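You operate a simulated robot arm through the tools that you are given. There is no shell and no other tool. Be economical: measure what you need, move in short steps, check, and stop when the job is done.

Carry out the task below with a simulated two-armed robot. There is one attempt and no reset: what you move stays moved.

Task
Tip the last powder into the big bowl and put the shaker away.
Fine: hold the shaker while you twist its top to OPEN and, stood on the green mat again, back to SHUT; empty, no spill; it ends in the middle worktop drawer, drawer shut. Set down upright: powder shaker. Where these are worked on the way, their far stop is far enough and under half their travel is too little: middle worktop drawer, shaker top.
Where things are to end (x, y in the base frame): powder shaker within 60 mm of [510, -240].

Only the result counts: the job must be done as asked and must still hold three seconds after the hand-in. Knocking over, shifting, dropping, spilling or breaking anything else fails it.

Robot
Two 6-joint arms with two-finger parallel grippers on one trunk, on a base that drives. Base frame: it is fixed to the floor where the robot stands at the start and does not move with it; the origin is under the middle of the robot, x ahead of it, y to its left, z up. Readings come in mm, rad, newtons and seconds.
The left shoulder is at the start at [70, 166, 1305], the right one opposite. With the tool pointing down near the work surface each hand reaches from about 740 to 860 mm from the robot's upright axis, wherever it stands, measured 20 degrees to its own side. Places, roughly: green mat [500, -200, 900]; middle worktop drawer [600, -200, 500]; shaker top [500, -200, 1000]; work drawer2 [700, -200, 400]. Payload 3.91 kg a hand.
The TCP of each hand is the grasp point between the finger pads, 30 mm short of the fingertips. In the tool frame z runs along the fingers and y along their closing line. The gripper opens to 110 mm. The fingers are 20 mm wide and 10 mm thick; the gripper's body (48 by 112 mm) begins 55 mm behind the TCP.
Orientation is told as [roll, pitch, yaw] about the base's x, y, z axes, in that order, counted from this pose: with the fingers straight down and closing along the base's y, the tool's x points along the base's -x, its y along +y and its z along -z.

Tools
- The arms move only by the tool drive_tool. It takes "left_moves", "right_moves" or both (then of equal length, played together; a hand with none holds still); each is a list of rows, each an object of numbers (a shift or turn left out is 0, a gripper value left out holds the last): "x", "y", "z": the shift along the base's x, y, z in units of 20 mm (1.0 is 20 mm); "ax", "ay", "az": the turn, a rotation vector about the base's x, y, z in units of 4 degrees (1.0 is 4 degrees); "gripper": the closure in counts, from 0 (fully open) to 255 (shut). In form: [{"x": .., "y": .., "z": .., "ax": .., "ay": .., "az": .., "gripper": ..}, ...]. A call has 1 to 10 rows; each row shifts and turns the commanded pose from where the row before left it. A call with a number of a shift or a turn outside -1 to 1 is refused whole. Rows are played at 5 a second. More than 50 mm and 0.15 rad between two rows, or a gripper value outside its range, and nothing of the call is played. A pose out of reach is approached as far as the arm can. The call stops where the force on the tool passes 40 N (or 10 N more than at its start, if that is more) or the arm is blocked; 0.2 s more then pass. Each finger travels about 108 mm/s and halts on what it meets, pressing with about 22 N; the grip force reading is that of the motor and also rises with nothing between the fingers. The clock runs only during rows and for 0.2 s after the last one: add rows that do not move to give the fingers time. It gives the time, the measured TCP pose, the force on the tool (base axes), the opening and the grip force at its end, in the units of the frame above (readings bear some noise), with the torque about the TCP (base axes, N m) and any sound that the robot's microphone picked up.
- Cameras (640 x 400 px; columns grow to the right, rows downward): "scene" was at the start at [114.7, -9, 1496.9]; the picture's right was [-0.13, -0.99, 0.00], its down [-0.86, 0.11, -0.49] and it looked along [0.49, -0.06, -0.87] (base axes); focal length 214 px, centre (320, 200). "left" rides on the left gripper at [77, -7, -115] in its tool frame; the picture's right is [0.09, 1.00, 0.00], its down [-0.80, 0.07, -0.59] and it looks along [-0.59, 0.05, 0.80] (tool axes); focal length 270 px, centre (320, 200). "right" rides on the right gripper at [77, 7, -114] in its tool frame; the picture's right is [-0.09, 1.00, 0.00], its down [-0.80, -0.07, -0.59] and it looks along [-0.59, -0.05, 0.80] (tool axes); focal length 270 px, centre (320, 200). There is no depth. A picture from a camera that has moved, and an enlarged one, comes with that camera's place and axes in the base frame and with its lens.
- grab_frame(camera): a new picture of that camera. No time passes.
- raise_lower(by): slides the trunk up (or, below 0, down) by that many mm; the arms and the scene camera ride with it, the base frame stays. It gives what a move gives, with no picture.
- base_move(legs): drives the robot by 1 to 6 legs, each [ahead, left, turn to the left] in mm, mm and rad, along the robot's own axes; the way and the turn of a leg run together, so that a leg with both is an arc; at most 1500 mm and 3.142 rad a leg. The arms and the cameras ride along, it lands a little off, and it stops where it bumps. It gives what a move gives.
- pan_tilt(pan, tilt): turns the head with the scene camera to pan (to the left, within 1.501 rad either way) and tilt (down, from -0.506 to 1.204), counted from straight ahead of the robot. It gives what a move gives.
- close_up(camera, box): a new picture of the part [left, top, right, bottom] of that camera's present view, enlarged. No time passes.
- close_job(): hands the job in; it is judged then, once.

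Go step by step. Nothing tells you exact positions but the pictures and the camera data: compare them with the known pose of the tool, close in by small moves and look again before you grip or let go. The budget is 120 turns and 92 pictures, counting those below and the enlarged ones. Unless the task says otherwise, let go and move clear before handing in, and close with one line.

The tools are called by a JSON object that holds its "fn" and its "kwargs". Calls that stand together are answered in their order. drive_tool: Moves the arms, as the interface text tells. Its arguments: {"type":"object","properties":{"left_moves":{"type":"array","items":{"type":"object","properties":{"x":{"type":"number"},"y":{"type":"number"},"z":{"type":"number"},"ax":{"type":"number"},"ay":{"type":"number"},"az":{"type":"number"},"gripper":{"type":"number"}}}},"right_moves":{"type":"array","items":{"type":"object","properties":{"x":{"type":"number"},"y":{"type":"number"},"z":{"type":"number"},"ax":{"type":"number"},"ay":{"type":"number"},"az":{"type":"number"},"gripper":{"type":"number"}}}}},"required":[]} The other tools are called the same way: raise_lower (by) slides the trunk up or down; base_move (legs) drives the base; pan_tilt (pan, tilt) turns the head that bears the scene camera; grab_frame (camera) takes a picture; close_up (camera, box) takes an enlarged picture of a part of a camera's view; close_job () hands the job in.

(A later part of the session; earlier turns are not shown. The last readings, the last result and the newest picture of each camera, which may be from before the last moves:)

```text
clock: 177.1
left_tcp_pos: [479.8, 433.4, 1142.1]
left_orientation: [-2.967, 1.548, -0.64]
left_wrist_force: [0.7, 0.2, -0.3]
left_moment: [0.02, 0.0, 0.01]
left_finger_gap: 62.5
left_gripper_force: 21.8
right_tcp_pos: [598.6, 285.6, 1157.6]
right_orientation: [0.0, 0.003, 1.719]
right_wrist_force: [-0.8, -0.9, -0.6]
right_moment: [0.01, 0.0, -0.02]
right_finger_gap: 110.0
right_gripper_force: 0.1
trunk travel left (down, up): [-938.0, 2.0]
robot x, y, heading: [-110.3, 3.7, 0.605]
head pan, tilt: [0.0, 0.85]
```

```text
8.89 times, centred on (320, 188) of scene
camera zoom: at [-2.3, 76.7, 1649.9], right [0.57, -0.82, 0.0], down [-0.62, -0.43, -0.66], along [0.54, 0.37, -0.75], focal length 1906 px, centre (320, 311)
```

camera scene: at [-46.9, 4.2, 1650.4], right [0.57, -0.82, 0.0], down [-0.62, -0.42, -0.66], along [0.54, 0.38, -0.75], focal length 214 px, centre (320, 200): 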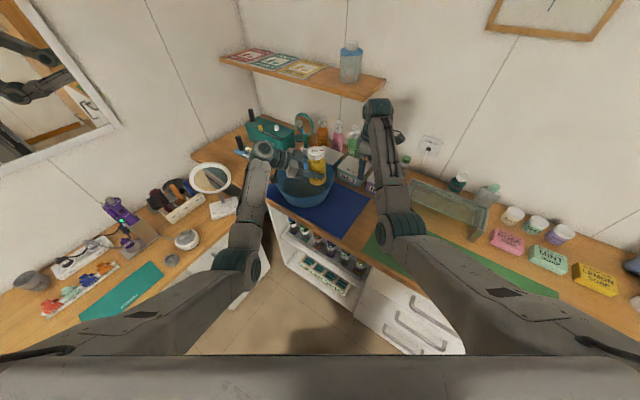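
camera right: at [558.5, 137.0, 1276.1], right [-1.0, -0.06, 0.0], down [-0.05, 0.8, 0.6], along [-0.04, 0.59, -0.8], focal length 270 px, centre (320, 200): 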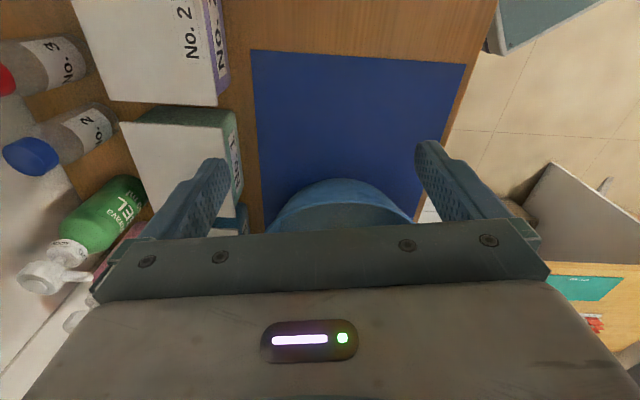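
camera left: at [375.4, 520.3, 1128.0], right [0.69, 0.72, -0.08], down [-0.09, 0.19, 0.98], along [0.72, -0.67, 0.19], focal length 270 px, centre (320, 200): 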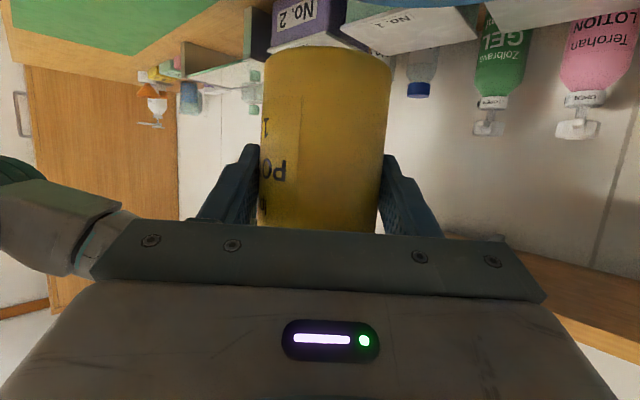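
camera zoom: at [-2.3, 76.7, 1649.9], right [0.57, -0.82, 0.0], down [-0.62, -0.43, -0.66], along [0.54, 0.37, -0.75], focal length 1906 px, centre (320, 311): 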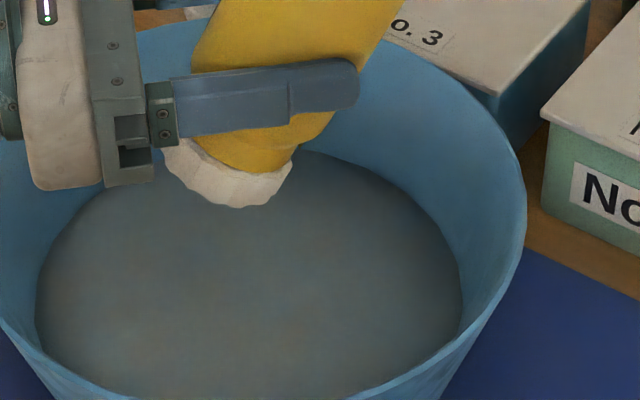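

Several seconds inverted with shakes; the bowl content shows no lumps and nothing has spilled. I'll roll the shaker back upright, over the bowl all the way.

{"fn": "drive_tool", "kwargs": {"left_moves": [{"ax": 0.958, "ay": -1}, {"ax": 0.958, "ay": -1}, {"ax": 0.958, "ay": -1}, {"ax": 0.958, "ay": -1}, {"ax": 0.958, "ay": -1}, {"ax": 0.958, "ay": -1}, {"ax": 0.958, "ay": -1}, {"ax": 0.958, "ay": -1}, {"ax": 0.958, "ay": -1}, {"ax": 0.958, "ay": -1}]}}

{"fn": "drive_tool", "kwargs": {"left_moves": [{"ax": 0.958, "ay": -1}, {"ax": 0.958, "ay": -1}, {"ax": 0.958, "ay": -1}, {"ax": 0.958, "ay": -1}, {"ax": 0.958, "ay": -1}, {"ax": 0.958, "ay": -1}, {"ax": 0.958, "ay": -1}, {"ax": 0.958, "ay": -1}, {"ax": 0.958, "ay": -1}, {"ax": 0.958, "ay": -1}]}}

{"fn": "drive_tool", "kwargs": {"left_moves": [{"ax": 0.958, "ay": -1}, {"ax": 0.958, "ay": -1}, {"ax": 0.958, "ay": -1}, {"ax": 0.958, "ay": -1}, {"ax": 0.958, "ay": -1}, {"ax": 0.958, "ay": -1}, {"ax": 0.958, "ay": -1}, {"ax": 0.958, "ay": -1}, {"ax": 0.958, "ay": -1}, {"ax": 0.958, "ay": -1}]}}

{"fn": "drive_tool", "kwargs": {"left_moves": [{"ax": 0.958, "ay": -1}, {"ax": 0.958, "ay": -1}, {"ax": 0.38, "ay": -0.4}, {"ax": 0.717, "ay": 0.697}, {"ax": 0.717, "ay": 0.697}, {"ax": 0.717, "ay": 0.697}, {"ax": 0.717, "ay": 0.697}, {"ax": 0.717, "ay": 0.697}, {"ax": 0.717, "ay": 0.697}, {}]}}

{"fn": "close_up", "kwargs": {"camera": "scene", "box": [250, 110, 390, 220]}}

```text
clock: 179.3
left_tcp_pos: [480.1, 433.2, 1143.4]
left_orientation: [-1.58, 0.598, 0.734]
left_wrist_force: [0.1, -0.3, -0.8]
left_moment: [-0.02, -0.02, -0.03]
left_finger_gap: 62.5
left_gripper_force: 22.3
right_tcp_pos: [598.4, 285.7, 1158.4]
right_orientation: [0.001, 0.002, 1.718]
right_wrist_force: [0.0, -0.8, -0.4]
right_moment: [-0.01, 0.0, 0.01]
right_finger_gap: 110.1
right_gripper_force: 0.0
trunk travel left (down, up): [-938.0, 2.0]
robot x, y, heading: [-104.2, 5.1, 0.603]
head pan, tilt: [0.0, 0.85]
```

```text
clock: 181.5
left_tcp_pos: [481.1, 433.7, 1142.9]
left_orientation: [-1.555, -0.368, 0.738]
left_wrist_force: [-0.8, -0.3, -0.5]
left_moment: [-0.01, 0.01, -0.01]
left_finger_gap: 62.4
left_gripper_force: 22.0
right_tcp_pos: [598.9, 285.1, 1158.1]
right_orientation: [0.002, 0.003, 1.72]
right_wrist_force: [-0.5, 0.7, -0.2]
right_moment: [-0.01, 0.02, 0.01]
right_finger_gap: 109.9
right_gripper_force: 0.1
trunk travel left (down, up): [-938.0, 2.0]
robot x, y, heading: [-106.8, 4.8, 0.605]
head pan, tilt: [0.0, 0.85]
```

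```text
clock: 183.7
left_tcp_pos: [480.1, 433.2, 1143.6]
left_orientation: [-1.468, -1.333, 0.664]
left_wrist_force: [-0.2, -0.1, -0.4]
left_moment: [0.0, 0.01, -0.02]
left_finger_gap: 62.6
left_gripper_force: 21.8
right_tcp_pos: [598.6, 285.7, 1157.7]
right_orientation: [0.001, 0.003, 1.72]
right_wrist_force: [0.2, 0.2, 0.1]
right_moment: [0.01, -0.04, 0.0]
right_finger_gap: 110.0
right_gripper_force: 0.1
trunk travel left (down, up): [-938.0, 2.0]
robot x, y, heading: [-106.3, 4.3, 0.606]
head pan, tilt: [0.0, 0.85]
```

```text
clock: 185.9
left_tcp_pos: [479.1, 433.3, 1142.7]
left_orientation: [-0.015, -1.127, -0.786]
left_wrist_force: [0.2, -0.1, -0.6]
left_moment: [-0.01, -0.01, 0.03]
left_finger_gap: 62.7
left_gripper_force: 21.6
right_tcp_pos: [597.7, 285.7, 1158.6]
right_orientation: [0.002, 0.003, 1.719]
right_wrist_force: [-0.2, 1.0, 0.3]
right_moment: [-0.01, -0.01, -0.03]
right_finger_gap: 109.9
right_gripper_force: 0.0
trunk travel left (down, up): [-938.0, 2.0]
robot x, y, heading: [-107.2, 4.7, 0.606]
head pan, tilt: [0.0, 0.85]
```

```text
3.64 times, centred on (320, 165) of scene
camera zoom: at [-2.4, 76.7, 1649.9], right [0.57, -0.82, 0.0], down [-0.62, -0.43, -0.66], along [0.54, 0.37, -0.75], focal length 780 px, centre (320, 327)
```

zoom: 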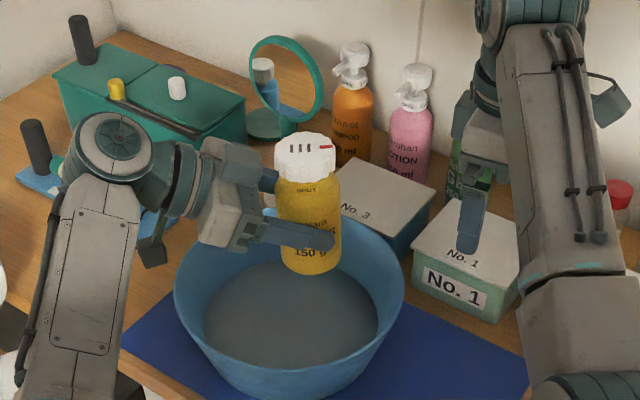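

The shaker is upright again and orientation restored. I'll drive back over the green mat.

{"fn": "base_move", "kwargs": {"legs": [[-246, -127, 0], [0, 0, -0.606]]}}

{"fn": "raise_lower", "kwargs": {"by": -80}}

{"fn": "close_up", "kwargs": {"camera": "scene", "box": [220, 130, 420, 250]}}

```text
clock: 189.4
left_tcp_pos: [493.1, -214.8, 1142.6]
left_orientation: [-0.014, -1.129, -1.383]
left_wrist_force: [0.3, 0.5, -1.5]
left_moment: [0.02, -0.02, -0.01]
left_finger_gap: 62.3
left_gripper_force: 21.6
right_tcp_pos: [508.5, -402.9, 1158.3]
right_orientation: [0.003, 0.003, 1.121]
right_wrist_force: [-0.7, 0.5, 0.5]
right_moment: [-0.05, 0.0, 0.0]
right_finger_gap: 110.0
right_gripper_force: 0.1
trunk travel left (down, up): [-938.0, 2.0]
robot x, y, heading: [-231.3, -240.0, -0.002]
head pan, tilt: [0.0, 0.85]
```

```text
clock: 190.6
left_tcp_pos: [493.3, -214.7, 1063.0]
left_orientation: [-0.013, -1.13, -1.384]
left_wrist_force: [-0.4, 0.4, 0.0]
left_moment: [0.01, -0.01, -0.01]
left_finger_gap: 62.6
left_gripper_force: 22.4
right_tcp_pos: [507.5, -403.9, 1079.0]
right_orientation: [0.002, 0.002, 1.121]
right_wrist_force: [-0.1, 0.1, -0.9]
right_moment: [0.02, -0.01, 0.0]
right_finger_gap: 110.1
right_gripper_force: 0.0
trunk travel left (down, up): [-858.0, 82.0]
robot x, y, heading: [-232.8, -237.7, 0.007]
head pan, tilt: [0.0, 0.85]
```

```text
3.20 times, centred on (320, 190) of scene
camera zoom: at [-106.2, -238.3, 1570.0], right [0.01, -1.0, 0.0], down [-0.75, 0.0, -0.66], along [0.66, 0.0, -0.75], focal length 686 px, centre (320, 232)
```

zoom: 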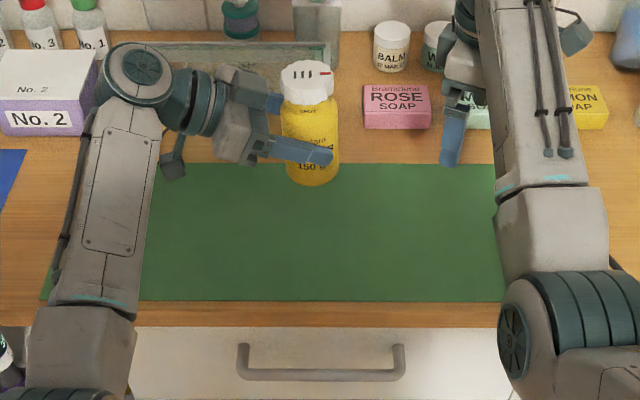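

Back over the mat. I'll lower the shaker onto it.

{"fn": "drive_tool", "kwargs": {"left_moves": [{"z": -1}, {"z": -1}, {"z": -1}, {"z": -1}, {"z": -0.5}, {"z": -0.3}, {"z": -0.15}, {}]}}

```text
clock: 192.4
left_tcp_pos: [493.3, -215.1, 965.3]
left_orientation: [-0.014, -1.13, -1.382]
left_wrist_force: [0.1, 0.3, -0.9]
left_moment: [0.01, -0.01, 0.0]
left_finger_gap: 62.5
left_gripper_force: 21.7
right_tcp_pos: [508.9, -404.8, 1078.5]
right_orientation: [0.0, 0.003, 1.121]
right_wrist_force: [-0.3, -0.4, 0.4]
right_moment: [0.02, -0.02, 0.0]
right_finger_gap: 109.9
right_gripper_force: 0.0
trunk travel left (down, up): [-858.0, 82.0]
robot x, y, heading: [-234.5, -234.7, 0.007]
head pan, tilt: [0.0, 0.85]
```

Nearly down. I'll lower the last bit and bring the right hand back in over the cap.

{"fn": "drive_tool", "kwargs": {"left_moves": [{"z": -0.06}, {"z": -0.06}, {}, {}, {}, {}, {}, {}, {}], "right_moves": [{"y": 1, "x": -0.1}, {"y": 1, "x": -0.1}, {"y": 1, "x": -0.1}, {"y": 1, "x": -0.1}, {"y": 1, "x": -0.1}, {"y": 1, "x": -0.1}, {"y": 1, "x": -0.1}, {"y": 1, "x": -0.1}, {"y": 0.9}]}}

{"fn": "grab_frame", "kwargs": {"camera": "right"}}

```text
clock: 194.4
left_tcp_pos: [492.4, -215.5, 964.1]
left_orientation: [-0.01, -1.128, -1.388]
left_wrist_force: [3.7, 0.4, 13.0]
left_moment: [0.27, -0.14, -0.09]
left_finger_gap: 62.4
left_gripper_force: 22.0
right_tcp_pos: [490.0, -226.1, 1080.2]
right_orientation: [0.001, 0.0, 1.12]
right_wrist_force: [0.5, -0.1, 0.0]
right_moment: [0.01, 0.01, 0.03]
right_finger_gap: 109.9
right_gripper_force: 0.1
trunk travel left (down, up): [-858.0, 82.0]
robot x, y, heading: [-233.2, -238.6, 0.004]
head pan, tilt: [0.0, 0.85]
```

```text
28 pictures are left
camera right: at [449.3, -292.6, 1195.6], right [-0.86, 0.51, 0.0], down [0.41, 0.69, 0.59], along [0.3, 0.51, -0.8], focal length 270 px, centre (320, 200)
```

right: 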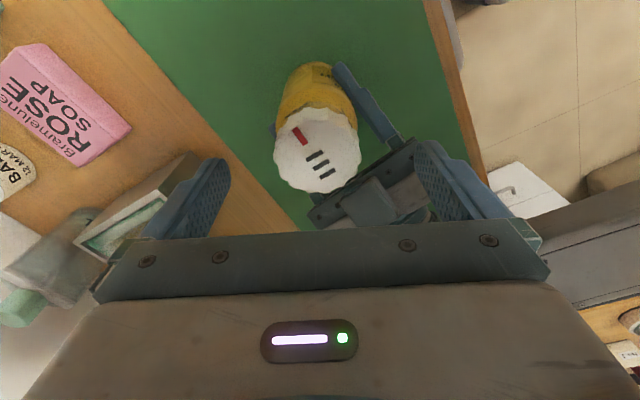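

Aligned with the cap. Descending, gripping, and twisting back clockwise.

{"fn": "drive_tool", "kwargs": {"right_moves": [{"z": -0.8}, {"z": -0.75}, {}, {"gripper": 170}, {"gripper": 170}, {"gripper": 170}, {"gripper": 170}, {"gripper": 170}, {"gripper": 170}]}}

{"fn": "drive_tool", "kwargs": {"right_moves": [{"az": -1}, {"az": -1}, {"az": -1}, {"az": -1}, {"az": -1}, {"az": -1}, {"az": -1}, {"az": -1}, {"az": -1}, {"az": -1}]}}

```text
clock: 196.4
left_tcp_pos: [491.6, -215.0, 963.9]
left_orientation: [-0.011, -1.13, -1.387]
left_wrist_force: [-12.1, 2.4, 16.2]
left_moment: [-0.18, -0.18, 0.03]
left_finger_gap: 62.1
left_gripper_force: 21.9
right_tcp_pos: [491.0, -227.2, 1047.5]
right_orientation: [0.0, 0.0, 1.121]
right_wrist_force: [11.4, -3.9, -5.7]
right_moment: [-0.14, -0.64, -0.11]
right_finger_gap: 54.5
right_gripper_force: 21.6
trunk travel left (down, up): [-858.0, 82.0]
robot x, y, heading: [-234.5, -239.6, 0.003]
head pan, tilt: [0.0, 0.85]
```

```text
clock: 198.6
left_tcp_pos: [492.5, -215.6, 961.9]
left_orientation: [-0.011, -1.128, -1.386]
left_wrist_force: [11.6, -8.9, -1.1]
left_moment: [0.45, 0.55, 0.08]
left_finger_gap: 62.5
left_gripper_force: 21.9
right_tcp_pos: [490.0, -226.1, 1048.2]
right_orientation: [0.003, 0.002, 0.422]
right_wrist_force: [-10.8, 8.0, 7.6]
right_moment: [0.32, 0.25, 0.07]
right_finger_gap: 54.8
right_gripper_force: 22.2
trunk travel left (down, up): [-858.0, 82.0]
robot x, y, heading: [-237.1, -237.8, 0.007]
head pan, tilt: [0.0, 0.85]
```

Turning well. I'll continue clockwise for the rest of the travel.

{"fn": "drive_tool", "kwargs": {"right_moves": [{"az": -1}, {"az": -1}, {"az": -1}, {"az": -1}, {"az": -1}, {"az": -1}, {"az": -1}, {"az": -1}, {"az": -1}, {"az": -1}]}}

{"fn": "drive_tool", "kwargs": {"right_moves": [{"az": -1}, {"az": -1}, {"az": -1}, {"az": -1}, {}]}}

{"fn": "close_up", "kwargs": {"camera": "right", "box": [220, 60, 420, 240]}}

```text
clock: 200.8
left_tcp_pos: [492.3, -214.4, 962.2]
left_orientation: [-0.013, -1.128, -1.387]
left_wrist_force: [-1.1, -13.7, 2.0]
left_moment: [0.41, 0.11, -0.06]
left_finger_gap: 62.5
left_gripper_force: 22.3
right_tcp_pos: [491.6, -226.6, 1046.8]
right_orientation: [0.003, 0.0, -0.279]
right_wrist_force: [0.0, 14.5, 0.7]
right_moment: [0.73, -0.06, 0.04]
right_finger_gap: 54.4
right_gripper_force: 22.2
trunk travel left (down, up): [-858.0, 82.0]
robot x, y, heading: [-234.0, -242.7, 0.006]
head pan, tilt: [0.0, 0.85]
```

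```text
clock: 202.0
left_tcp_pos: [492.9, -214.3, 962.3]
left_orientation: [-0.012, -1.127, -1.387]
left_wrist_force: [-3.6, -9.8, 2.2]
left_moment: [0.32, -0.14, -0.28]
left_finger_gap: 62.3
left_gripper_force: 21.6
right_tcp_pos: [491.5, -225.1, 1048.3]
right_orientation: [0.003, 0.0, -0.555]
right_wrist_force: [3.6, 11.1, 0.6]
right_moment: [0.52, -0.11, 0.29]
right_finger_gap: 54.5
right_gripper_force: 22.3
trunk travel left (down, up): [-858.0, 82.0]
robot x, y, heading: [-235.0, -240.5, 0.005]
head pan, tilt: [0.0, 0.85]
```

```text
2.22 times, centred on (320, 150) of right
camera zoom: at [428.9, -180.2, 1163.7], right [0.6, 0.8, 0.0], down [0.64, -0.48, 0.59], along [0.48, -0.36, -0.8], focal length 601 px, centre (320, 311)
```

zoom: 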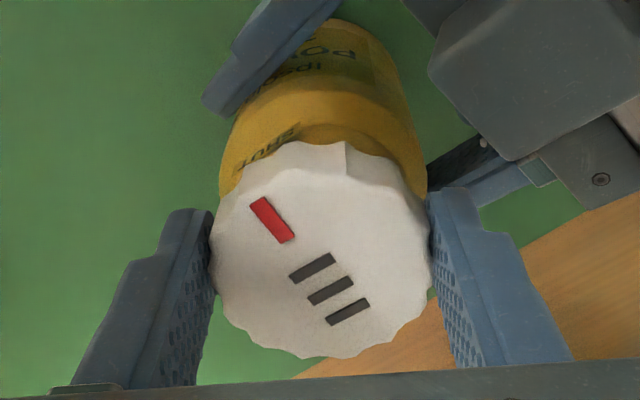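

The pointer lines up with SHUT. Two more steps to seat against the stop, then I'll release both hands.

{"fn": "drive_tool", "kwargs": {"right_moves": [{"az": -1}, {"az": -1}, {}]}}

{"fn": "close_up", "kwargs": {"camera": "right", "box": [220, 60, 420, 240]}}

```text
clock: 202.8
left_tcp_pos: [492.7, -214.8, 961.1]
left_orientation: [-0.015, -1.127, -1.388]
left_wrist_force: [-3.3, -3.4, 1.5]
left_moment: [-0.02, -0.07, -0.64]
left_finger_gap: 62.8
left_gripper_force: 22.2
right_tcp_pos: [491.5, -226.3, 1048.2]
right_orientation: [0.0, -0.001, -0.696]
right_wrist_force: [2.1, 4.7, 0.7]
right_moment: [0.31, -0.14, 0.6]
right_finger_gap: 54.1
right_gripper_force: 22.0
trunk travel left (down, up): [-858.0, 82.0]
robot x, y, heading: [-234.7, -241.5, 0.005]
head pan, tilt: [0.0, 0.85]
```

```text
2.22 times, centred on (320, 150) of right
camera zoom: at [436.2, -171.9, 1163.5], right [0.71, 0.71, 0.0], down [0.57, -0.57, 0.59], along [0.42, -0.42, -0.8], focal length 601 px, centre (320, 311)
```

zoom: 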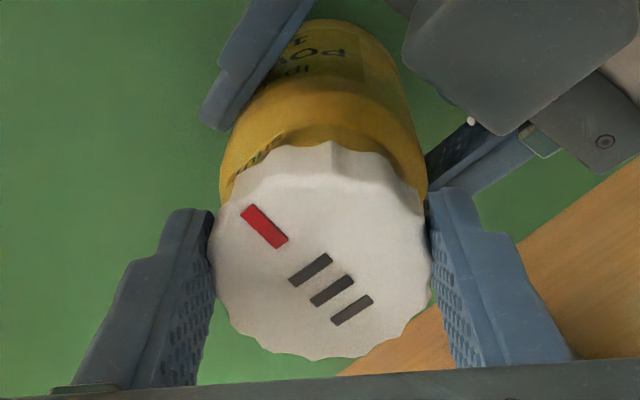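

Torque at the stop is 0.6, so the cap is SHUT. I'll open both hands, withdraw the left, and re-grip the body from above with the right for carrying.

{"fn": "drive_tool", "kwargs": {"left_moves": [{}, {}, {}, {"gripper": 0}, {"gripper": 0}, {"gripper": 0}, {"gripper": 0}, {}], "right_moves": [{"gripper": 0}, {"gripper": 0}, {"gripper": 0}, {}, {}, {}, {}, {}]}}

{"fn": "drive_tool", "kwargs": {"left_moves": [{"y": 1, "x": -0.18, "z": 0.45}, {"y": 1, "x": -0.18, "z": 0.45}, {"y": 1, "x": -0.18, "z": 0.45}, {"y": 1, "x": -0.18, "z": 0.45}, {"y": 1, "x": -0.18, "z": 0.45}, {"y": 1, "x": -0.18, "z": 0.45}, {"y": 1, "x": 0, "z": 0.45}, {"y": 1, "x": 0, "z": 0.45}]}}

{"fn": "grab_frame", "kwargs": {"camera": "right"}}

```text
clock: 204.6
left_tcp_pos: [493.4, -215.3, 961.7]
left_orientation: [-0.014, -1.128, -1.384]
left_wrist_force: [-0.8, 0.4, 0.0]
left_moment: [-0.02, -0.01, -0.04]
left_finger_gap: 110.2
left_gripper_force: 0.1
right_tcp_pos: [491.6, -225.6, 1047.1]
right_orientation: [0.002, 0.001, -0.694]
right_wrist_force: [0.3, 0.0, 0.3]
right_moment: [0.0, 0.01, 0.0]
right_finger_gap: 109.8
right_gripper_force: 0.0
trunk travel left (down, up): [-858.0, 82.0]
robot x, y, heading: [-234.3, -238.7, 0.007]
head pan, tilt: [0.0, 0.85]
```

```text
clock: 206.4
left_tcp_pos: [471.5, -55.2, 1033.2]
left_orientation: [-0.013, -1.13, -1.384]
left_wrist_force: [0.5, -0.1, -0.3]
left_moment: [-0.03, 0.03, -0.03]
left_finger_gap: 110.0
left_gripper_force: 0.0
right_tcp_pos: [491.2, -224.5, 1047.4]
right_orientation: [0.001, 0.0, -0.694]
right_wrist_force: [-0.2, 0.9, -1.0]
right_moment: [0.01, 0.01, -0.01]
right_finger_gap: 110.1
right_gripper_force: 0.2
trunk travel left (down, up): [-858.0, 82.0]
robot x, y, heading: [-236.7, -242.0, 0.005]
head pan, tilt: [0.0, 0.85]
```

```text
25 pictures are left
camera right: at [436.2, -171.1, 1163.4], right [0.7, 0.71, 0.0], down [0.57, -0.57, 0.59], along [0.42, -0.42, -0.8], focal length 270 px, centre (320, 200)
```

right: 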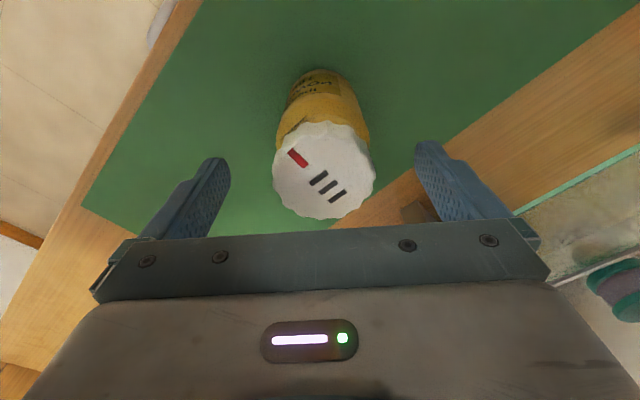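

The shaker stands free and shut. I'll lower the right to take the body below the cap, grip and lift.

{"fn": "drive_tool", "kwargs": {"right_moves": [{"z": -0.9}, {"z": -0.9}, {}, {"gripper": 150}, {"gripper": 150}, {"gripper": 150}, {"gripper": 150}, {"gripper": 150}]}}

{"fn": "drive_tool", "kwargs": {"right_moves": [{"z": 0.5}, {"z": 1}, {"z": 0.8}, {}]}}

{"fn": "grab_frame", "kwargs": {"camera": "right"}}

```text
clock: 208.2
left_tcp_pos: [471.2, -55.2, 1033.5]
left_orientation: [-0.014, -1.128, -1.383]
left_wrist_force: [0.2, -0.3, 0.9]
left_moment: [0.04, 0.0, 0.0]
left_finger_gap: 110.0
left_gripper_force: 0.1
right_tcp_pos: [492.1, -225.3, 1011.8]
right_orientation: [0.001, 0.001, -0.694]
right_wrist_force: [0.4, 0.2, 0.2]
right_moment: [-0.09, -0.01, 0.02]
right_finger_gap: 62.2
right_gripper_force: 22.3
trunk travel left (down, up): [-858.0, 82.0]
robot x, y, heading: [-233.1, -240.0, 0.002]
head pan, tilt: [0.0, 0.85]
```

```text
clock: 209.2
left_tcp_pos: [471.1, -57.0, 1032.4]
left_orientation: [-0.013, -1.128, -1.385]
left_wrist_force: [0.2, 0.0, 0.3]
left_moment: [0.01, -0.02, -0.02]
left_finger_gap: 110.2
left_gripper_force: 0.0
right_tcp_pos: [491.4, -224.4, 1057.3]
right_orientation: [0.002, 0.001, -0.694]
right_wrist_force: [-0.8, 0.0, -1.0]
right_moment: [-0.03, -0.01, 0.02]
right_finger_gap: 62.3
right_gripper_force: 22.3
trunk travel left (down, up): [-858.0, 82.0]
robot x, y, heading: [-232.2, -239.0, 0.005]
head pan, tilt: [0.0, 0.85]
```

```text
24 pictures are left
camera right: at [436.7, -172.3, 1173.5], right [0.7, 0.71, 0.0], down [0.57, -0.57, 0.59], along [0.42, -0.42, -0.8], focal length 270 px, centre (320, 200)
```

right: 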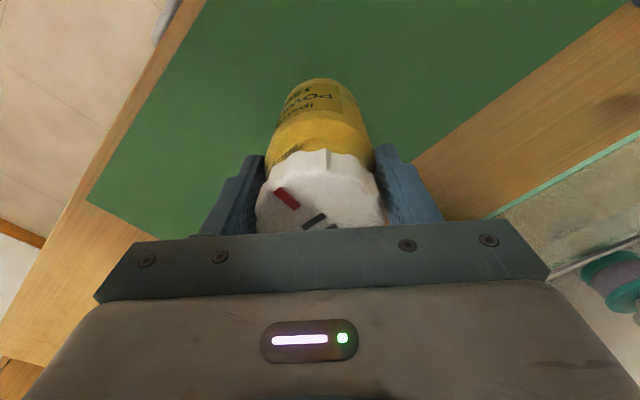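

The right holds the body firmly. I'll back away from the worktop and shift right, so the left can take the drawer handle, then look at the drawers.

{"fn": "base_move", "kwargs": {"legs": [[-450, 0, 0], [0, -100, 0]]}}

{"fn": "drive_tool", "kwargs": {"left_moves": [{"ax": 0.773, "ay": -1, "az": 0.571, "x": 0.5}, {"ax": 0.773, "ay": -1, "az": 0.571, "x": 0.5}, {"ax": 0.773, "ay": -1, "az": 0.571, "x": 0.5}, {"ax": 0.773, "ay": -1, "az": 0.571, "x": 0.5}, {"ax": 0.773, "ay": -1, "az": 0.571, "x": 0.5}, {"ax": 0.773, "ay": -1, "az": 0.571, "x": 0.5}, {"ax": 0.773, "ay": -1, "az": 0.571, "x": 0.5}, {"ax": 0.773, "ay": -1, "az": 0.571, "x": 0.5}, {"ax": 0.773, "ay": -1, "az": 0.571, "x": 0.5}], "right_moves": [{"y": -1}, {"y": -1}, {"y": -1}, {"y": -1}, {"y": -1}, {"y": -1}, {"y": -1}, {"y": -1}, {"y": -1}]}}

{"fn": "grab_frame", "kwargs": {"camera": "scene"}}

```text
clock: 212.7
left_tcp_pos: [23.6, -156.7, 1032.6]
left_orientation: [-0.015, -1.131, -1.388]
left_wrist_force: [0.3, 0.4, 0.2]
left_moment: [-0.02, -0.05, 0.0]
left_finger_gap: 110.0
left_gripper_force: 0.1
right_tcp_pos: [44.4, -328.7, 1056.3]
right_orientation: [0.0, 0.0, -0.698]
right_wrist_force: [0.4, -0.4, -1.1]
right_moment: [-0.02, -0.01, 0.01]
right_finger_gap: 62.1
right_gripper_force: 22.0
trunk travel left (down, up): [-858.0, 82.0]
robot x, y, heading: [-683.0, -336.9, 0.002]
head pan, tilt: [0.0, 0.85]
```

```text
clock: 214.7
left_tcp_pos: [115.0, -159.0, 1033.7]
left_orientation: [0.943, -0.582, -1.78]
left_wrist_force: [0.9, 0.3, -0.5]
left_moment: [0.01, 0.03, -0.03]
left_finger_gap: 109.9
left_gripper_force: 0.0
right_tcp_pos: [44.2, -511.8, 1056.7]
right_orientation: [0.004, 0.002, -0.7]
right_wrist_force: [-0.5, 0.5, -1.4]
right_moment: [0.02, 0.02, 0.03]
right_finger_gap: 62.2
right_gripper_force: 21.7
trunk travel left (down, up): [-858.0, 82.0]
robot x, y, heading: [-682.9, -339.0, 0.001]
head pan, tilt: [0.0, 0.85]
```

```text
23 pictures are left
camera scene: at [-553.7, -341.7, 1569.9], right [0.0, -1.0, 0.0], down [-0.75, 0.0, -0.66], along [0.66, 0.0, -0.75], focal length 214 px, centre (320, 200)
```

scene: 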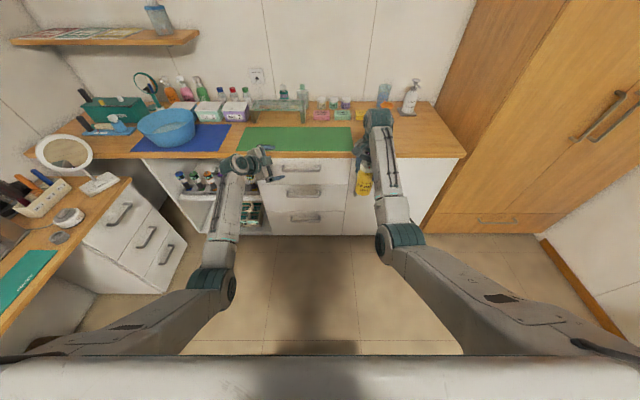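

Half of the left's rotation is done and three drawers are visible. I'll finish the rotation and measure the middle handle.

{"fn": "drive_tool", "kwargs": {"left_moves": [{"ax": 0.773, "ay": -1, "az": 0.571, "x": 0.3}, {"ax": 0.773, "ay": -1, "az": 0.571, "x": 0.3}, {"ax": 0.773, "ay": -1, "az": 0.571, "x": 0.3}, {"ax": 0.773, "ay": -1, "az": 0.571, "x": 0.3}, {"ax": 0.773, "ay": -1, "az": 0.571, "x": 0.3}, {"ax": 0.773, "ay": -1, "az": 0.571}, {"ax": 0.773, "ay": -1, "az": 0.571}, {"ax": 0.773, "ay": -1, "az": 0.571}, {"ax": 0.773, "ay": -1, "az": 0.571}, {"ax": 0.3, "ay": -0.4, "az": 0.23}]}}

{"fn": "close_up", "kwargs": {"camera": "scene", "box": [250, 140, 362, 240]}}

```text
clock: 216.9
left_tcp_pos: [144.3, -158.6, 1033.2]
left_orientation: [1.555, 0.006, -1.571]
left_wrist_force: [-0.4, -0.3, 0.3]
left_moment: [0.03, -0.06, -0.02]
left_finger_gap: 109.7
left_gripper_force: 0.0
right_tcp_pos: [43.2, -509.7, 1056.8]
right_orientation: [0.001, 0.003, -0.697]
right_wrist_force: [0.3, -0.1, -0.6]
right_moment: [-0.01, 0.05, 0.04]
right_finger_gap: 62.0
right_gripper_force: 21.9
trunk travel left (down, up): [-858.0, 82.0]
robot x, y, heading: [-682.4, -339.9, -0.001]
head pan, tilt: [0.0, 0.85]
```

```text
4.00 times, centred on (306, 190) of scene
camera zoom: at [-553.8, -339.8, 1570.0], right [0.0, -1.0, 0.0], down [-0.75, 0.0, -0.66], along [0.66, 0.0, -0.75], focal length 858 px, centre (376, 240)
```

zoom: 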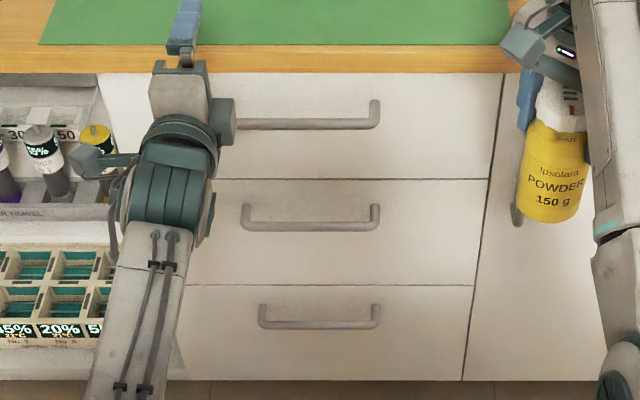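

The middle handle spans y of about -136 to -345, centre -240. I'll lower the trunk 360 mm and measure its height and distance from the second viewpoint.

{"fn": "raise_lower", "kwargs": {"by": -380}}

{"fn": "pan_tilt", "kwargs": {"pan": 0, "tilt": 0.6}}

{"fn": "close_up", "kwargs": {"camera": "scene", "box": [240, 120, 400, 245]}}

{"fn": "grab_frame", "kwargs": {"camera": "left"}}

```text
clock: 220.6
left_tcp_pos: [144.4, -158.8, 654.7]
left_orientation: [1.553, 0.006, -1.572]
left_wrist_force: [0.7, 0.8, 0.0]
left_moment: [-0.01, 0.03, -0.04]
left_finger_gap: 109.7
left_gripper_force: 0.1
right_tcp_pos: [42.9, -510.2, 677.0]
right_orientation: [0.001, 0.002, -0.699]
right_wrist_force: [0.0, -0.6, -0.8]
right_moment: [0.03, 0.02, 0.01]
right_finger_gap: 62.0
right_gripper_force: 21.9
trunk travel left (down, up): [-478.0, 462.0]
robot x, y, heading: [-684.5, -337.2, 0.001]
head pan, tilt: [0.0, 0.85]
```

```text
clock: 221.3
left_tcp_pos: [144.8, -159.0, 651.9]
left_orientation: [1.554, 0.004, -1.571]
left_wrist_force: [0.2, 0.5, 0.1]
left_moment: [-0.02, 0.0, -0.01]
left_finger_gap: 110.0
left_gripper_force: 0.0
right_tcp_pos: [43.2, -509.8, 678.0]
right_orientation: [0.002, 0.001, -0.698]
right_wrist_force: [0.2, 0.5, -1.5]
right_moment: [0.01, 0.01, 0.01]
right_finger_gap: 62.1
right_gripper_force: 21.4
trunk travel left (down, up): [-478.0, 462.0]
robot x, y, heading: [-678.9, -342.1, 0.005]
head pan, tilt: [0.0, 0.6]
```

```text
3.20 times, centred on (320, 182) of scene
camera zoom: at [-543.8, -339.7, 1210.8], right [0.0, -1.0, 0.0], down [-0.57, 0.0, -0.82], along [0.82, 0.0, -0.57], focal length 686 px, centre (320, 256)
```

zoom: 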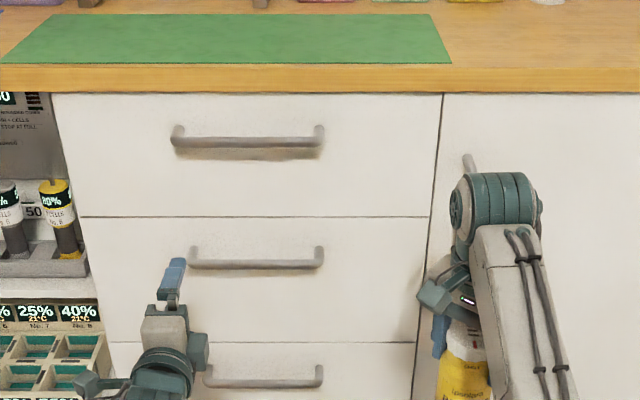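

```text
20 pictures are left
camera left: at [29.2, -82.2, 649.2], right [0.02, 0.08, 1.0], down [-0.59, -0.8, 0.08], along [0.8, -0.59, 0.04], focal length 270 px, centre (320, 200)
```

left: 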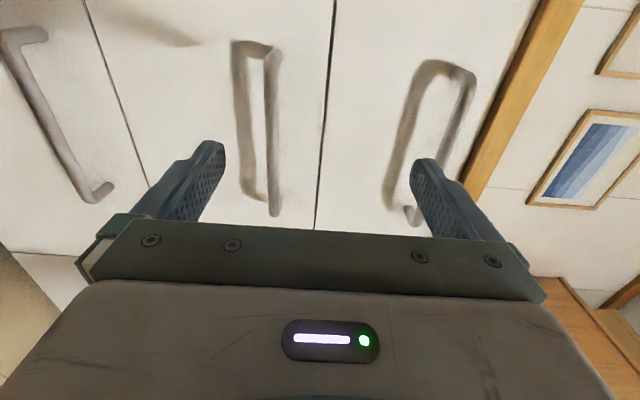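

Triangulated: the bar is at x about 325, z about 598, y from -130 to -340. I'll align the left in y and z and drive the base forward, stopping short.

{"fn": "drive_tool", "kwargs": {"left_moves": [{"y": -1, "z": -0.7}, {"y": -1, "z": -0.7}, {"y": -1, "z": -0.7}, {"y": -0.6, "z": -0.6}, {}]}}

{"fn": "base_move", "kwargs": {"legs": [[115, 0, 0]]}}

{"fn": "grab_frame", "kwargs": {"camera": "left"}}

```text
clock: 222.5
left_tcp_pos: [144.3, -230.3, 599.2]
left_orientation: [1.553, 0.005, -1.57]
left_wrist_force: [-0.4, 0.1, 0.2]
left_moment: [0.0, 0.01, -0.01]
left_finger_gap: 109.8
left_gripper_force: 0.0
right_tcp_pos: [44.0, -509.5, 677.1]
right_orientation: [0.003, 0.001, -0.698]
right_wrist_force: [-0.2, -0.3, -0.9]
right_moment: [-0.02, 0.03, 0.01]
right_finger_gap: 62.3
right_gripper_force: 22.0
trunk travel left (down, up): [-478.0, 462.0]
robot x, y, heading: [-683.7, -340.0, -0.001]
head pan, tilt: [0.0, 0.6]
```

```text
clock: 223.7
left_tcp_pos: [258.4, -232.5, 596.9]
left_orientation: [1.552, 0.005, -1.571]
left_wrist_force: [0.0, 0.0, 0.7]
left_moment: [0.01, -0.01, -0.01]
left_finger_gap: 110.1
left_gripper_force: 0.1
right_tcp_pos: [157.6, -510.0, 675.8]
right_orientation: [0.0, 0.001, -0.697]
right_wrist_force: [0.8, 0.1, -1.0]
right_moment: [0.01, 0.06, 0.02]
right_finger_gap: 62.1
right_gripper_force: 21.6
trunk travel left (down, up): [-478.0, 462.0]
robot x, y, heading: [-567.5, -341.2, 0.001]
head pan, tilt: [0.0, 0.6]
```

```text
19 pictures are left
camera left: at [143.7, -154.7, 594.4], right [0.02, 0.08, 1.0], down [-0.59, -0.8, 0.08], along [0.8, -0.59, 0.03], focal length 270 px, centre (320, 200)
```

left: 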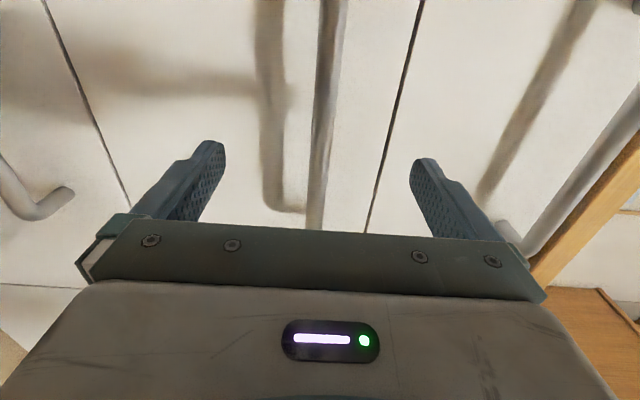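

The bar is centred between the fingers. Advancing onto it and closing.

{"fn": "drive_tool", "kwargs": {"left_moves": [{"x": 0.8}, {"x": 0.8}, {"x": 0.8}, {"x": 0.3}, {}]}}

{"fn": "grab_frame", "kwargs": {"camera": "left"}}

```text
clock: 224.9
left_tcp_pos: [312.8, -231.9, 599.7]
left_orientation: [1.551, 0.005, -1.572]
left_wrist_force: [0.5, 0.2, 0.8]
left_moment: [-0.03, 0.03, 0.01]
left_finger_gap: 110.0
left_gripper_force: 0.0
right_tcp_pos: [157.3, -510.5, 676.0]
right_orientation: [0.003, 0.001, -0.698]
right_wrist_force: [0.7, -0.3, -0.7]
right_moment: [-0.03, -0.02, 0.02]
right_finger_gap: 62.2
right_gripper_force: 21.7
trunk travel left (down, up): [-478.0, 462.0]
robot x, y, heading: [-566.0, -340.5, -0.003]
head pan, tilt: [0.0, 0.6]
```

```text
18 pictures are left
camera left: at [197.1, -154.4, 595.5], right [0.02, 0.08, 1.0], down [-0.59, -0.8, 0.08], along [0.8, -0.59, 0.04], focal length 270 px, centre (320, 200)
```

left: 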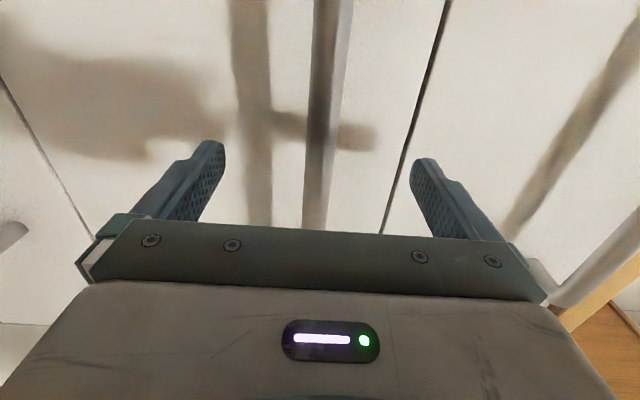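

In place. Closing on the bar.

{"fn": "drive_tool", "kwargs": {"left_moves": [{"gripper": 255}, {"gripper": 255}, {"gripper": 255}, {"gripper": 255}, {"gripper": 255}]}}

```text
clock: 226.1
left_tcp_pos: [311.7, -231.9, 597.8]
left_orientation: [1.552, 0.005, -1.57]
left_wrist_force: [-0.8, 1.0, -2.5]
left_moment: [-0.35, 0.05, 0.12]
left_finger_gap: 15.7
left_gripper_force: 44.8
right_tcp_pos: [158.7, -509.9, 676.8]
right_orientation: [0.003, 0.002, -0.697]
right_wrist_force: [-0.3, -0.2, -1.1]
right_moment: [-0.02, -0.01, 0.02]
right_finger_gap: 62.3
right_gripper_force: 22.0
trunk travel left (down, up): [-478.0, 462.0]
robot x, y, heading: [-564.9, -337.7, -0.0]
head pan, tilt: [0.0, 0.6]
```

Bar gripped (gap 15.7). I'll pull the drawer by driving back.

{"fn": "base_move", "kwargs": {"legs": [[-120, 0, 0]]}}

{"fn": "close_up", "kwargs": {"camera": "scene", "box": [200, 120, 440, 310]}}

```text
clock: 227.4
left_tcp_pos: [191.2, -233.1, 598.2]
left_orientation: [1.552, 0.006, -1.57]
left_wrist_force: [0.4, -4.7, -6.0]
left_moment: [-0.27, 0.03, -0.27]
left_finger_gap: 15.6
left_gripper_force: 45.1
right_tcp_pos: [37.8, -509.9, 676.1]
right_orientation: [0.003, 0.001, -0.7]
right_wrist_force: [-0.7, -0.3, -0.8]
right_moment: [0.0, -0.01, 0.02]
right_finger_gap: 62.3
right_gripper_force: 21.8
trunk travel left (down, up): [-478.0, 462.0]
robot x, y, heading: [-681.9, -339.1, 0.006]
head pan, tilt: [0.0, 0.6]
```

```text
2.11 times, centred on (320, 215) of scene
camera zoom: at [-549.3, -340.0, 1210.8], right [0.0, -1.0, 0.0], down [-0.57, 0.0, -0.82], along [0.82, 0.0, -0.57], focal length 452 px, centre (320, 168)
```

zoom: 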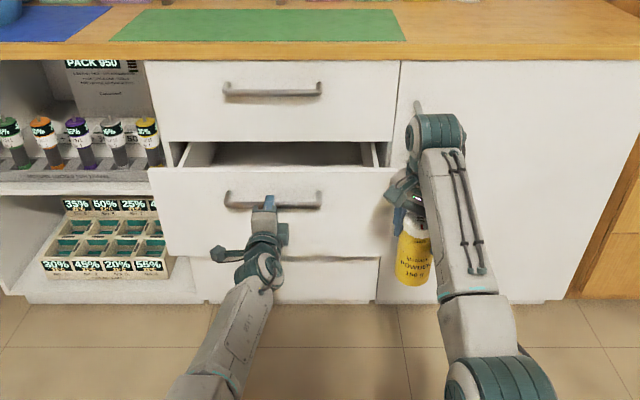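

The drawer slides well. Pulling it further open.

{"fn": "base_move", "kwargs": {"legs": [[-190, 0, 0]]}}

{"fn": "close_up", "kwargs": {"camera": "scene", "box": [200, 120, 440, 310]}}

```text
clock: 228.9
left_tcp_pos: [2.3, -232.1, 598.6]
left_orientation: [1.551, 0.005, -1.573]
left_wrist_force: [0.8, 8.8, -2.4]
left_moment: [-0.24, 0.01, 0.06]
left_finger_gap: 15.8
left_gripper_force: 45.0
right_tcp_pos: [-151.9, -510.3, 677.3]
right_orientation: [0.001, -0.001, -0.7]
right_wrist_force: [-0.2, 0.2, -0.2]
right_moment: [-0.02, -0.01, 0.0]
right_finger_gap: 62.0
right_gripper_force: 22.1
trunk travel left (down, up): [-478.0, 462.0]
robot x, y, heading: [-877.6, -341.3, -0.001]
head pan, tilt: [0.0, 0.6]
```

```text
2.11 times, centred on (320, 215) of scene
camera zoom: at [-739.7, -338.8, 1210.9], right [0.0, -1.0, 0.0], down [-0.56, 0.0, -0.83], along [0.83, 0.0, -0.56], focal length 452 px, centre (320, 168)
```

zoom: 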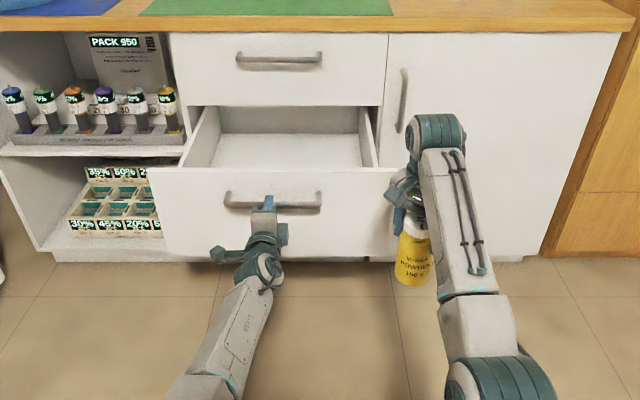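

The drawer is open 310 mm, so the shaker should go in at x about 200, y -240. I'll release the handle, retract the left, and raise the trunk so the shaker clears the drawer front.

{"fn": "drive_tool", "kwargs": {"left_moves": [{"gripper": 0}, {"gripper": 0}, {"gripper": 0}, {"gripper": 0}, {"gripper": 0}, {"x": -1}, {"x": -1}, {"x": -1}, {"x": -1}, {"x": -1}]}}

{"fn": "raise_lower", "kwargs": {"by": 200}}

{"fn": "drive_tool", "kwargs": {"left_moves": [{"x": -1, "y": 1}, {"x": -0.5, "y": 1}, {"y": 1}, {"y": 1}, {"y": 1}, {"y": 1}], "right_moves": [{"y": 1}, {"y": 1}, {"y": 1}, {"y": 1}, {"y": 1}, {"y": 1}]}}

```text
clock: 231.1
left_tcp_pos: [-97.5, -230.4, 598.2]
left_orientation: [1.556, 0.01, -1.57]
left_wrist_force: [-0.3, -0.4, 0.9]
left_moment: [0.0, 0.02, -0.01]
left_finger_gap: 110.1
left_gripper_force: 0.1
right_tcp_pos: [-152.2, -510.1, 677.9]
right_orientation: [0.002, 0.002, -0.699]
right_wrist_force: [-0.2, -0.2, -0.9]
right_moment: [-0.03, -0.01, -0.03]
right_finger_gap: 61.9
right_gripper_force: 21.9
trunk travel left (down, up): [-478.0, 462.0]
robot x, y, heading: [-875.4, -340.1, -0.005]
head pan, tilt: [0.0, 0.6]
```

```text
clock: 233.3
left_tcp_pos: [-97.5, -231.0, 795.8]
left_orientation: [1.548, 0.009, -1.572]
left_wrist_force: [-0.8, 0.2, 0.5]
left_moment: [0.01, -0.02, -0.03]
left_finger_gap: 110.3
left_gripper_force: 0.0
right_tcp_pos: [-151.6, -511.6, 877.5]
right_orientation: [0.001, 0.003, -0.7]
right_wrist_force: [0.6, 0.2, -1.0]
right_moment: [0.02, -0.01, -0.02]
right_finger_gap: 62.1
right_gripper_force: 22.0
trunk travel left (down, up): [-678.0, 262.0]
robot x, y, heading: [-876.1, -345.7, 0.006]
head pan, tilt: [0.0, 0.6]
```

```text
clock: 234.7
left_tcp_pos: [-127.4, -112.1, 797.3]
left_orientation: [1.551, 0.005, -1.573]
left_wrist_force: [-0.2, 0.0, -0.4]
left_moment: [-0.02, 0.01, 0.0]
left_finger_gap: 109.8
left_gripper_force: 0.1
right_tcp_pos: [-152.9, -390.6, 876.9]
right_orientation: [0.002, -0.001, -0.7]
right_wrist_force: [0.3, 0.2, -0.8]
right_moment: [-0.04, -0.02, 0.01]
right_finger_gap: 61.9
right_gripper_force: 21.9
trunk travel left (down, up): [-678.0, 262.0]
robot x, y, heading: [-871.0, -340.2, 0.0]
head pan, tilt: [0.0, 0.6]
```

Both hands are clear. I'll drive forward so the right hangs over the open drawer.

{"fn": "base_move", "kwargs": {"legs": [[352, 91, 0]]}}

{"fn": "drive_tool", "kwargs": {"right_moves": [{"y": 1}, {"y": 1}, {"y": 0.9}, {}]}}

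{"fn": "pan_tilt", "kwargs": {"pan": 0, "tilt": 0.9}}

{"fn": "close_up", "kwargs": {"camera": "scene", "box": [220, 110, 420, 260]}}

{"fn": "grab_frame", "kwargs": {"camera": "right"}}

```text
clock: 237.0
left_tcp_pos: [223.0, -22.8, 797.1]
left_orientation: [1.553, 0.005, -1.575]
left_wrist_force: [-0.5, 0.1, 0.1]
left_moment: [0.01, 0.04, -0.01]
left_finger_gap: 109.9
left_gripper_force: 0.0
right_tcp_pos: [199.1, -300.6, 876.5]
right_orientation: [0.001, 0.001, -0.7]
right_wrist_force: [-1.0, 0.6, -0.9]
right_moment: [-0.03, 0.01, -0.01]
right_finger_gap: 62.3
right_gripper_force: 22.1
trunk travel left (down, up): [-678.0, 262.0]
robot x, y, heading: [-527.3, -244.1, -0.004]
head pan, tilt: [0.0, 0.6]
```

```text
clock: 238.0
left_tcp_pos: [223.0, -22.4, 797.3]
left_orientation: [1.55, 0.006, -1.575]
left_wrist_force: [-0.2, -0.8, 1.1]
left_moment: [0.01, 0.02, 0.0]
left_finger_gap: 110.2
left_gripper_force: 0.1
right_tcp_pos: [198.5, -241.6, 876.4]
right_orientation: [0.001, 0.002, -0.702]
right_wrist_force: [-0.1, 0.1, -0.1]
right_moment: [0.01, 0.02, 0.01]
right_finger_gap: 62.3
right_gripper_force: 22.4
trunk travel left (down, up): [-678.0, 262.0]
robot x, y, heading: [-528.4, -248.5, 0.002]
head pan, tilt: [0.0, 0.6]
```

```text
clock: 238.8
left_tcp_pos: [223.6, -21.3, 796.5]
left_orientation: [1.553, 0.004, -1.574]
left_wrist_force: [-0.6, 0.1, 0.2]
left_moment: [0.02, 0.02, 0.01]
left_finger_gap: 109.8
left_gripper_force: 0.1
right_tcp_pos: [199.0, -242.2, 876.7]
right_orientation: [0.001, 0.002, -0.7]
right_wrist_force: [-0.1, 0.0, -1.2]
right_moment: [0.02, -0.02, 0.02]
right_finger_gap: 62.2
right_gripper_force: 22.1
trunk travel left (down, up): [-678.0, 262.0]
robot x, y, heading: [-521.7, -248.5, -0.001]
head pan, tilt: [0.0, 0.901]
```

```text
2.67 times, centred on (320, 185) of scene
camera zoom: at [-401.3, -248.4, 1386.1], right [0.0, -1.0, 0.0], down [-0.78, 0.0, -0.62], along [0.62, 0.0, -0.78], focal length 572 px, centre (320, 240)
```

zoom: 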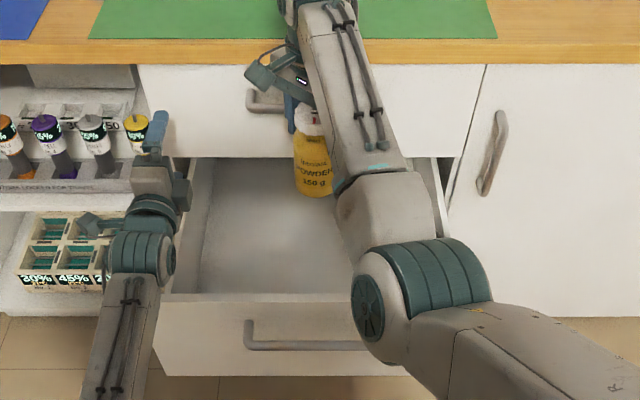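

```text
14 pictures are left
camera right: at [143.3, -188.2, 992.8], right [0.71, 0.7, 0.0], down [0.57, -0.57, 0.59], along [0.42, -0.42, -0.81], focal length 270 px, centre (320, 200)
```

right: 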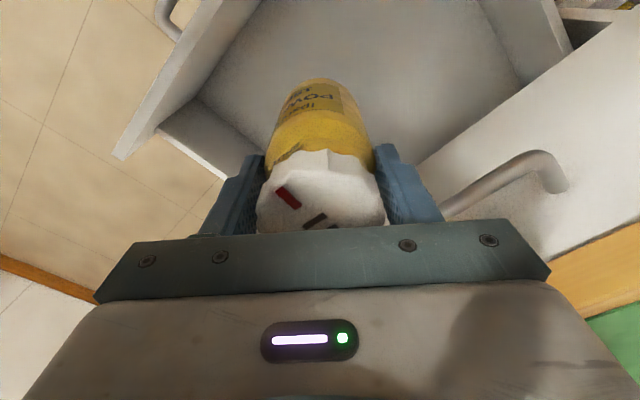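

The shaker hangs over the open drawer at the target spot, with clear room. Lowering the trunk in steps.

{"fn": "raise_lower", "kwargs": {"by": -200}}

{"fn": "grab_frame", "kwargs": {"camera": "right"}}

{"fn": "close_up", "kwargs": {"camera": "scene", "box": [220, 110, 420, 260]}}

```text
clock: 240.9
left_tcp_pos: [229.7, -23.2, 728.1]
left_orientation: [1.777, 0.009, -1.567]
left_wrist_force: [0.5, 0.3, 0.4]
left_moment: [0.01, 0.01, 0.01]
left_finger_gap: 110.0
left_gripper_force: 0.0
right_tcp_pos: [196.2, -245.0, 678.9]
right_orientation: [0.004, 0.003, -0.702]
right_wrist_force: [2.2, -0.4, -2.1]
right_moment: [0.05, 0.13, -0.01]
right_finger_gap: 62.3
right_gripper_force: 22.4
trunk travel left (down, up): [-480.0, 460.0]
robot x, y, heading: [-525.3, -246.9, 0.006]
head pan, tilt: [0.0, 0.901]
stopped: the arm was blocked; the commanded pose is now the measured one
```

```text
13 pictures are left
camera right: at [141.9, -191.6, 794.1], right [0.71, 0.7, 0.01], down [0.57, -0.57, 0.59], along [0.42, -0.42, -0.81], focal length 270 px, centre (320, 200)
```

right: 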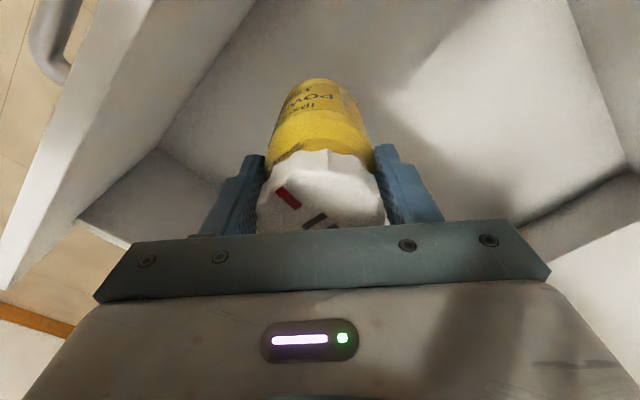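

```text
2.67 times, centred on (320, 185) of scene
camera zoom: at [-403.9, -253.6, 1186.7], right [0.0, -1.0, -0.01], down [-0.78, 0.0, -0.62], along [0.62, 0.0, -0.78], focal length 572 px, centre (320, 240)
```

zoom: 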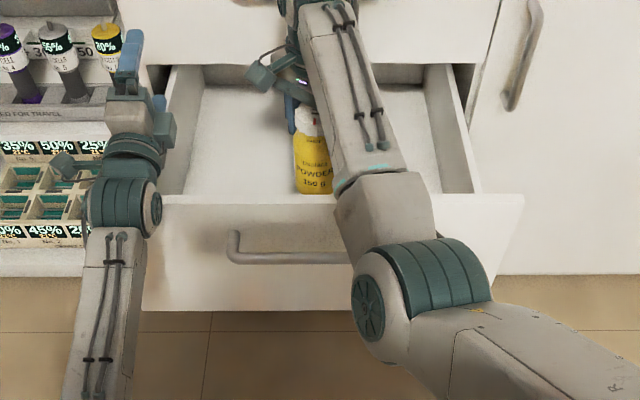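

The left hand came down on the drawer's front corner and was stopped harmlessly. I'll lift it off and move it away first.

{"fn": "drive_tool", "kwargs": {"left_moves": [{"z": 1}, {"z": 1}, {"z": 1}, {"z": 1}, {"z": 0.5, "x": -1}, {"x": -1, "y": 0.5}, {"x": -1, "y": 1}, {"x": -1, "y": 1}, {"y": 1}]}}

{"fn": "close_up", "kwargs": {"camera": "scene", "box": [180, 110, 420, 290]}}

```text
clock: 242.9
left_tcp_pos: [148.0, 52.5, 794.0]
left_orientation: [1.735, 0.007, -1.569]
left_wrist_force: [0.2, 0.6, -0.3]
left_moment: [0.01, -0.02, -0.03]
left_finger_gap: 110.0
left_gripper_force: 0.0
right_tcp_pos: [198.6, -241.5, 678.3]
right_orientation: [0.002, 0.003, -0.7]
right_wrist_force: [0.3, -0.1, -1.5]
right_moment: [-0.01, 0.01, 0.02]
right_finger_gap: 62.2
right_gripper_force: 22.3
trunk travel left (down, up): [-480.0, 460.0]
robot x, y, heading: [-527.1, -248.5, -0.0]
head pan, tilt: [0.0, 0.901]
```

```text
2.22 times, centred on (300, 200) of scene
camera zoom: at [-401.1, -247.4, 1188.5], right [0.0, -1.0, 0.0], down [-0.78, 0.0, -0.62], along [0.62, 0.0, -0.78], focal length 477 px, centre (364, 200)
```

zoom: 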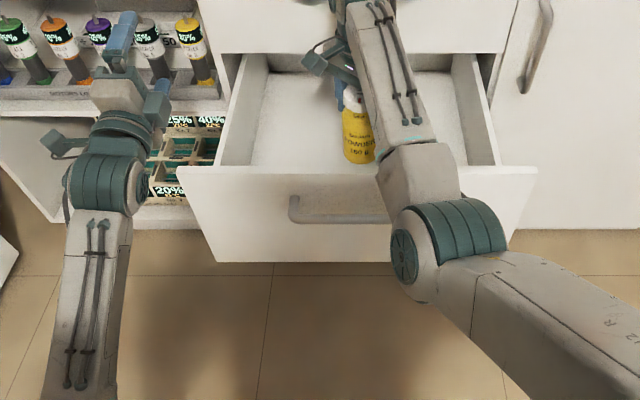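

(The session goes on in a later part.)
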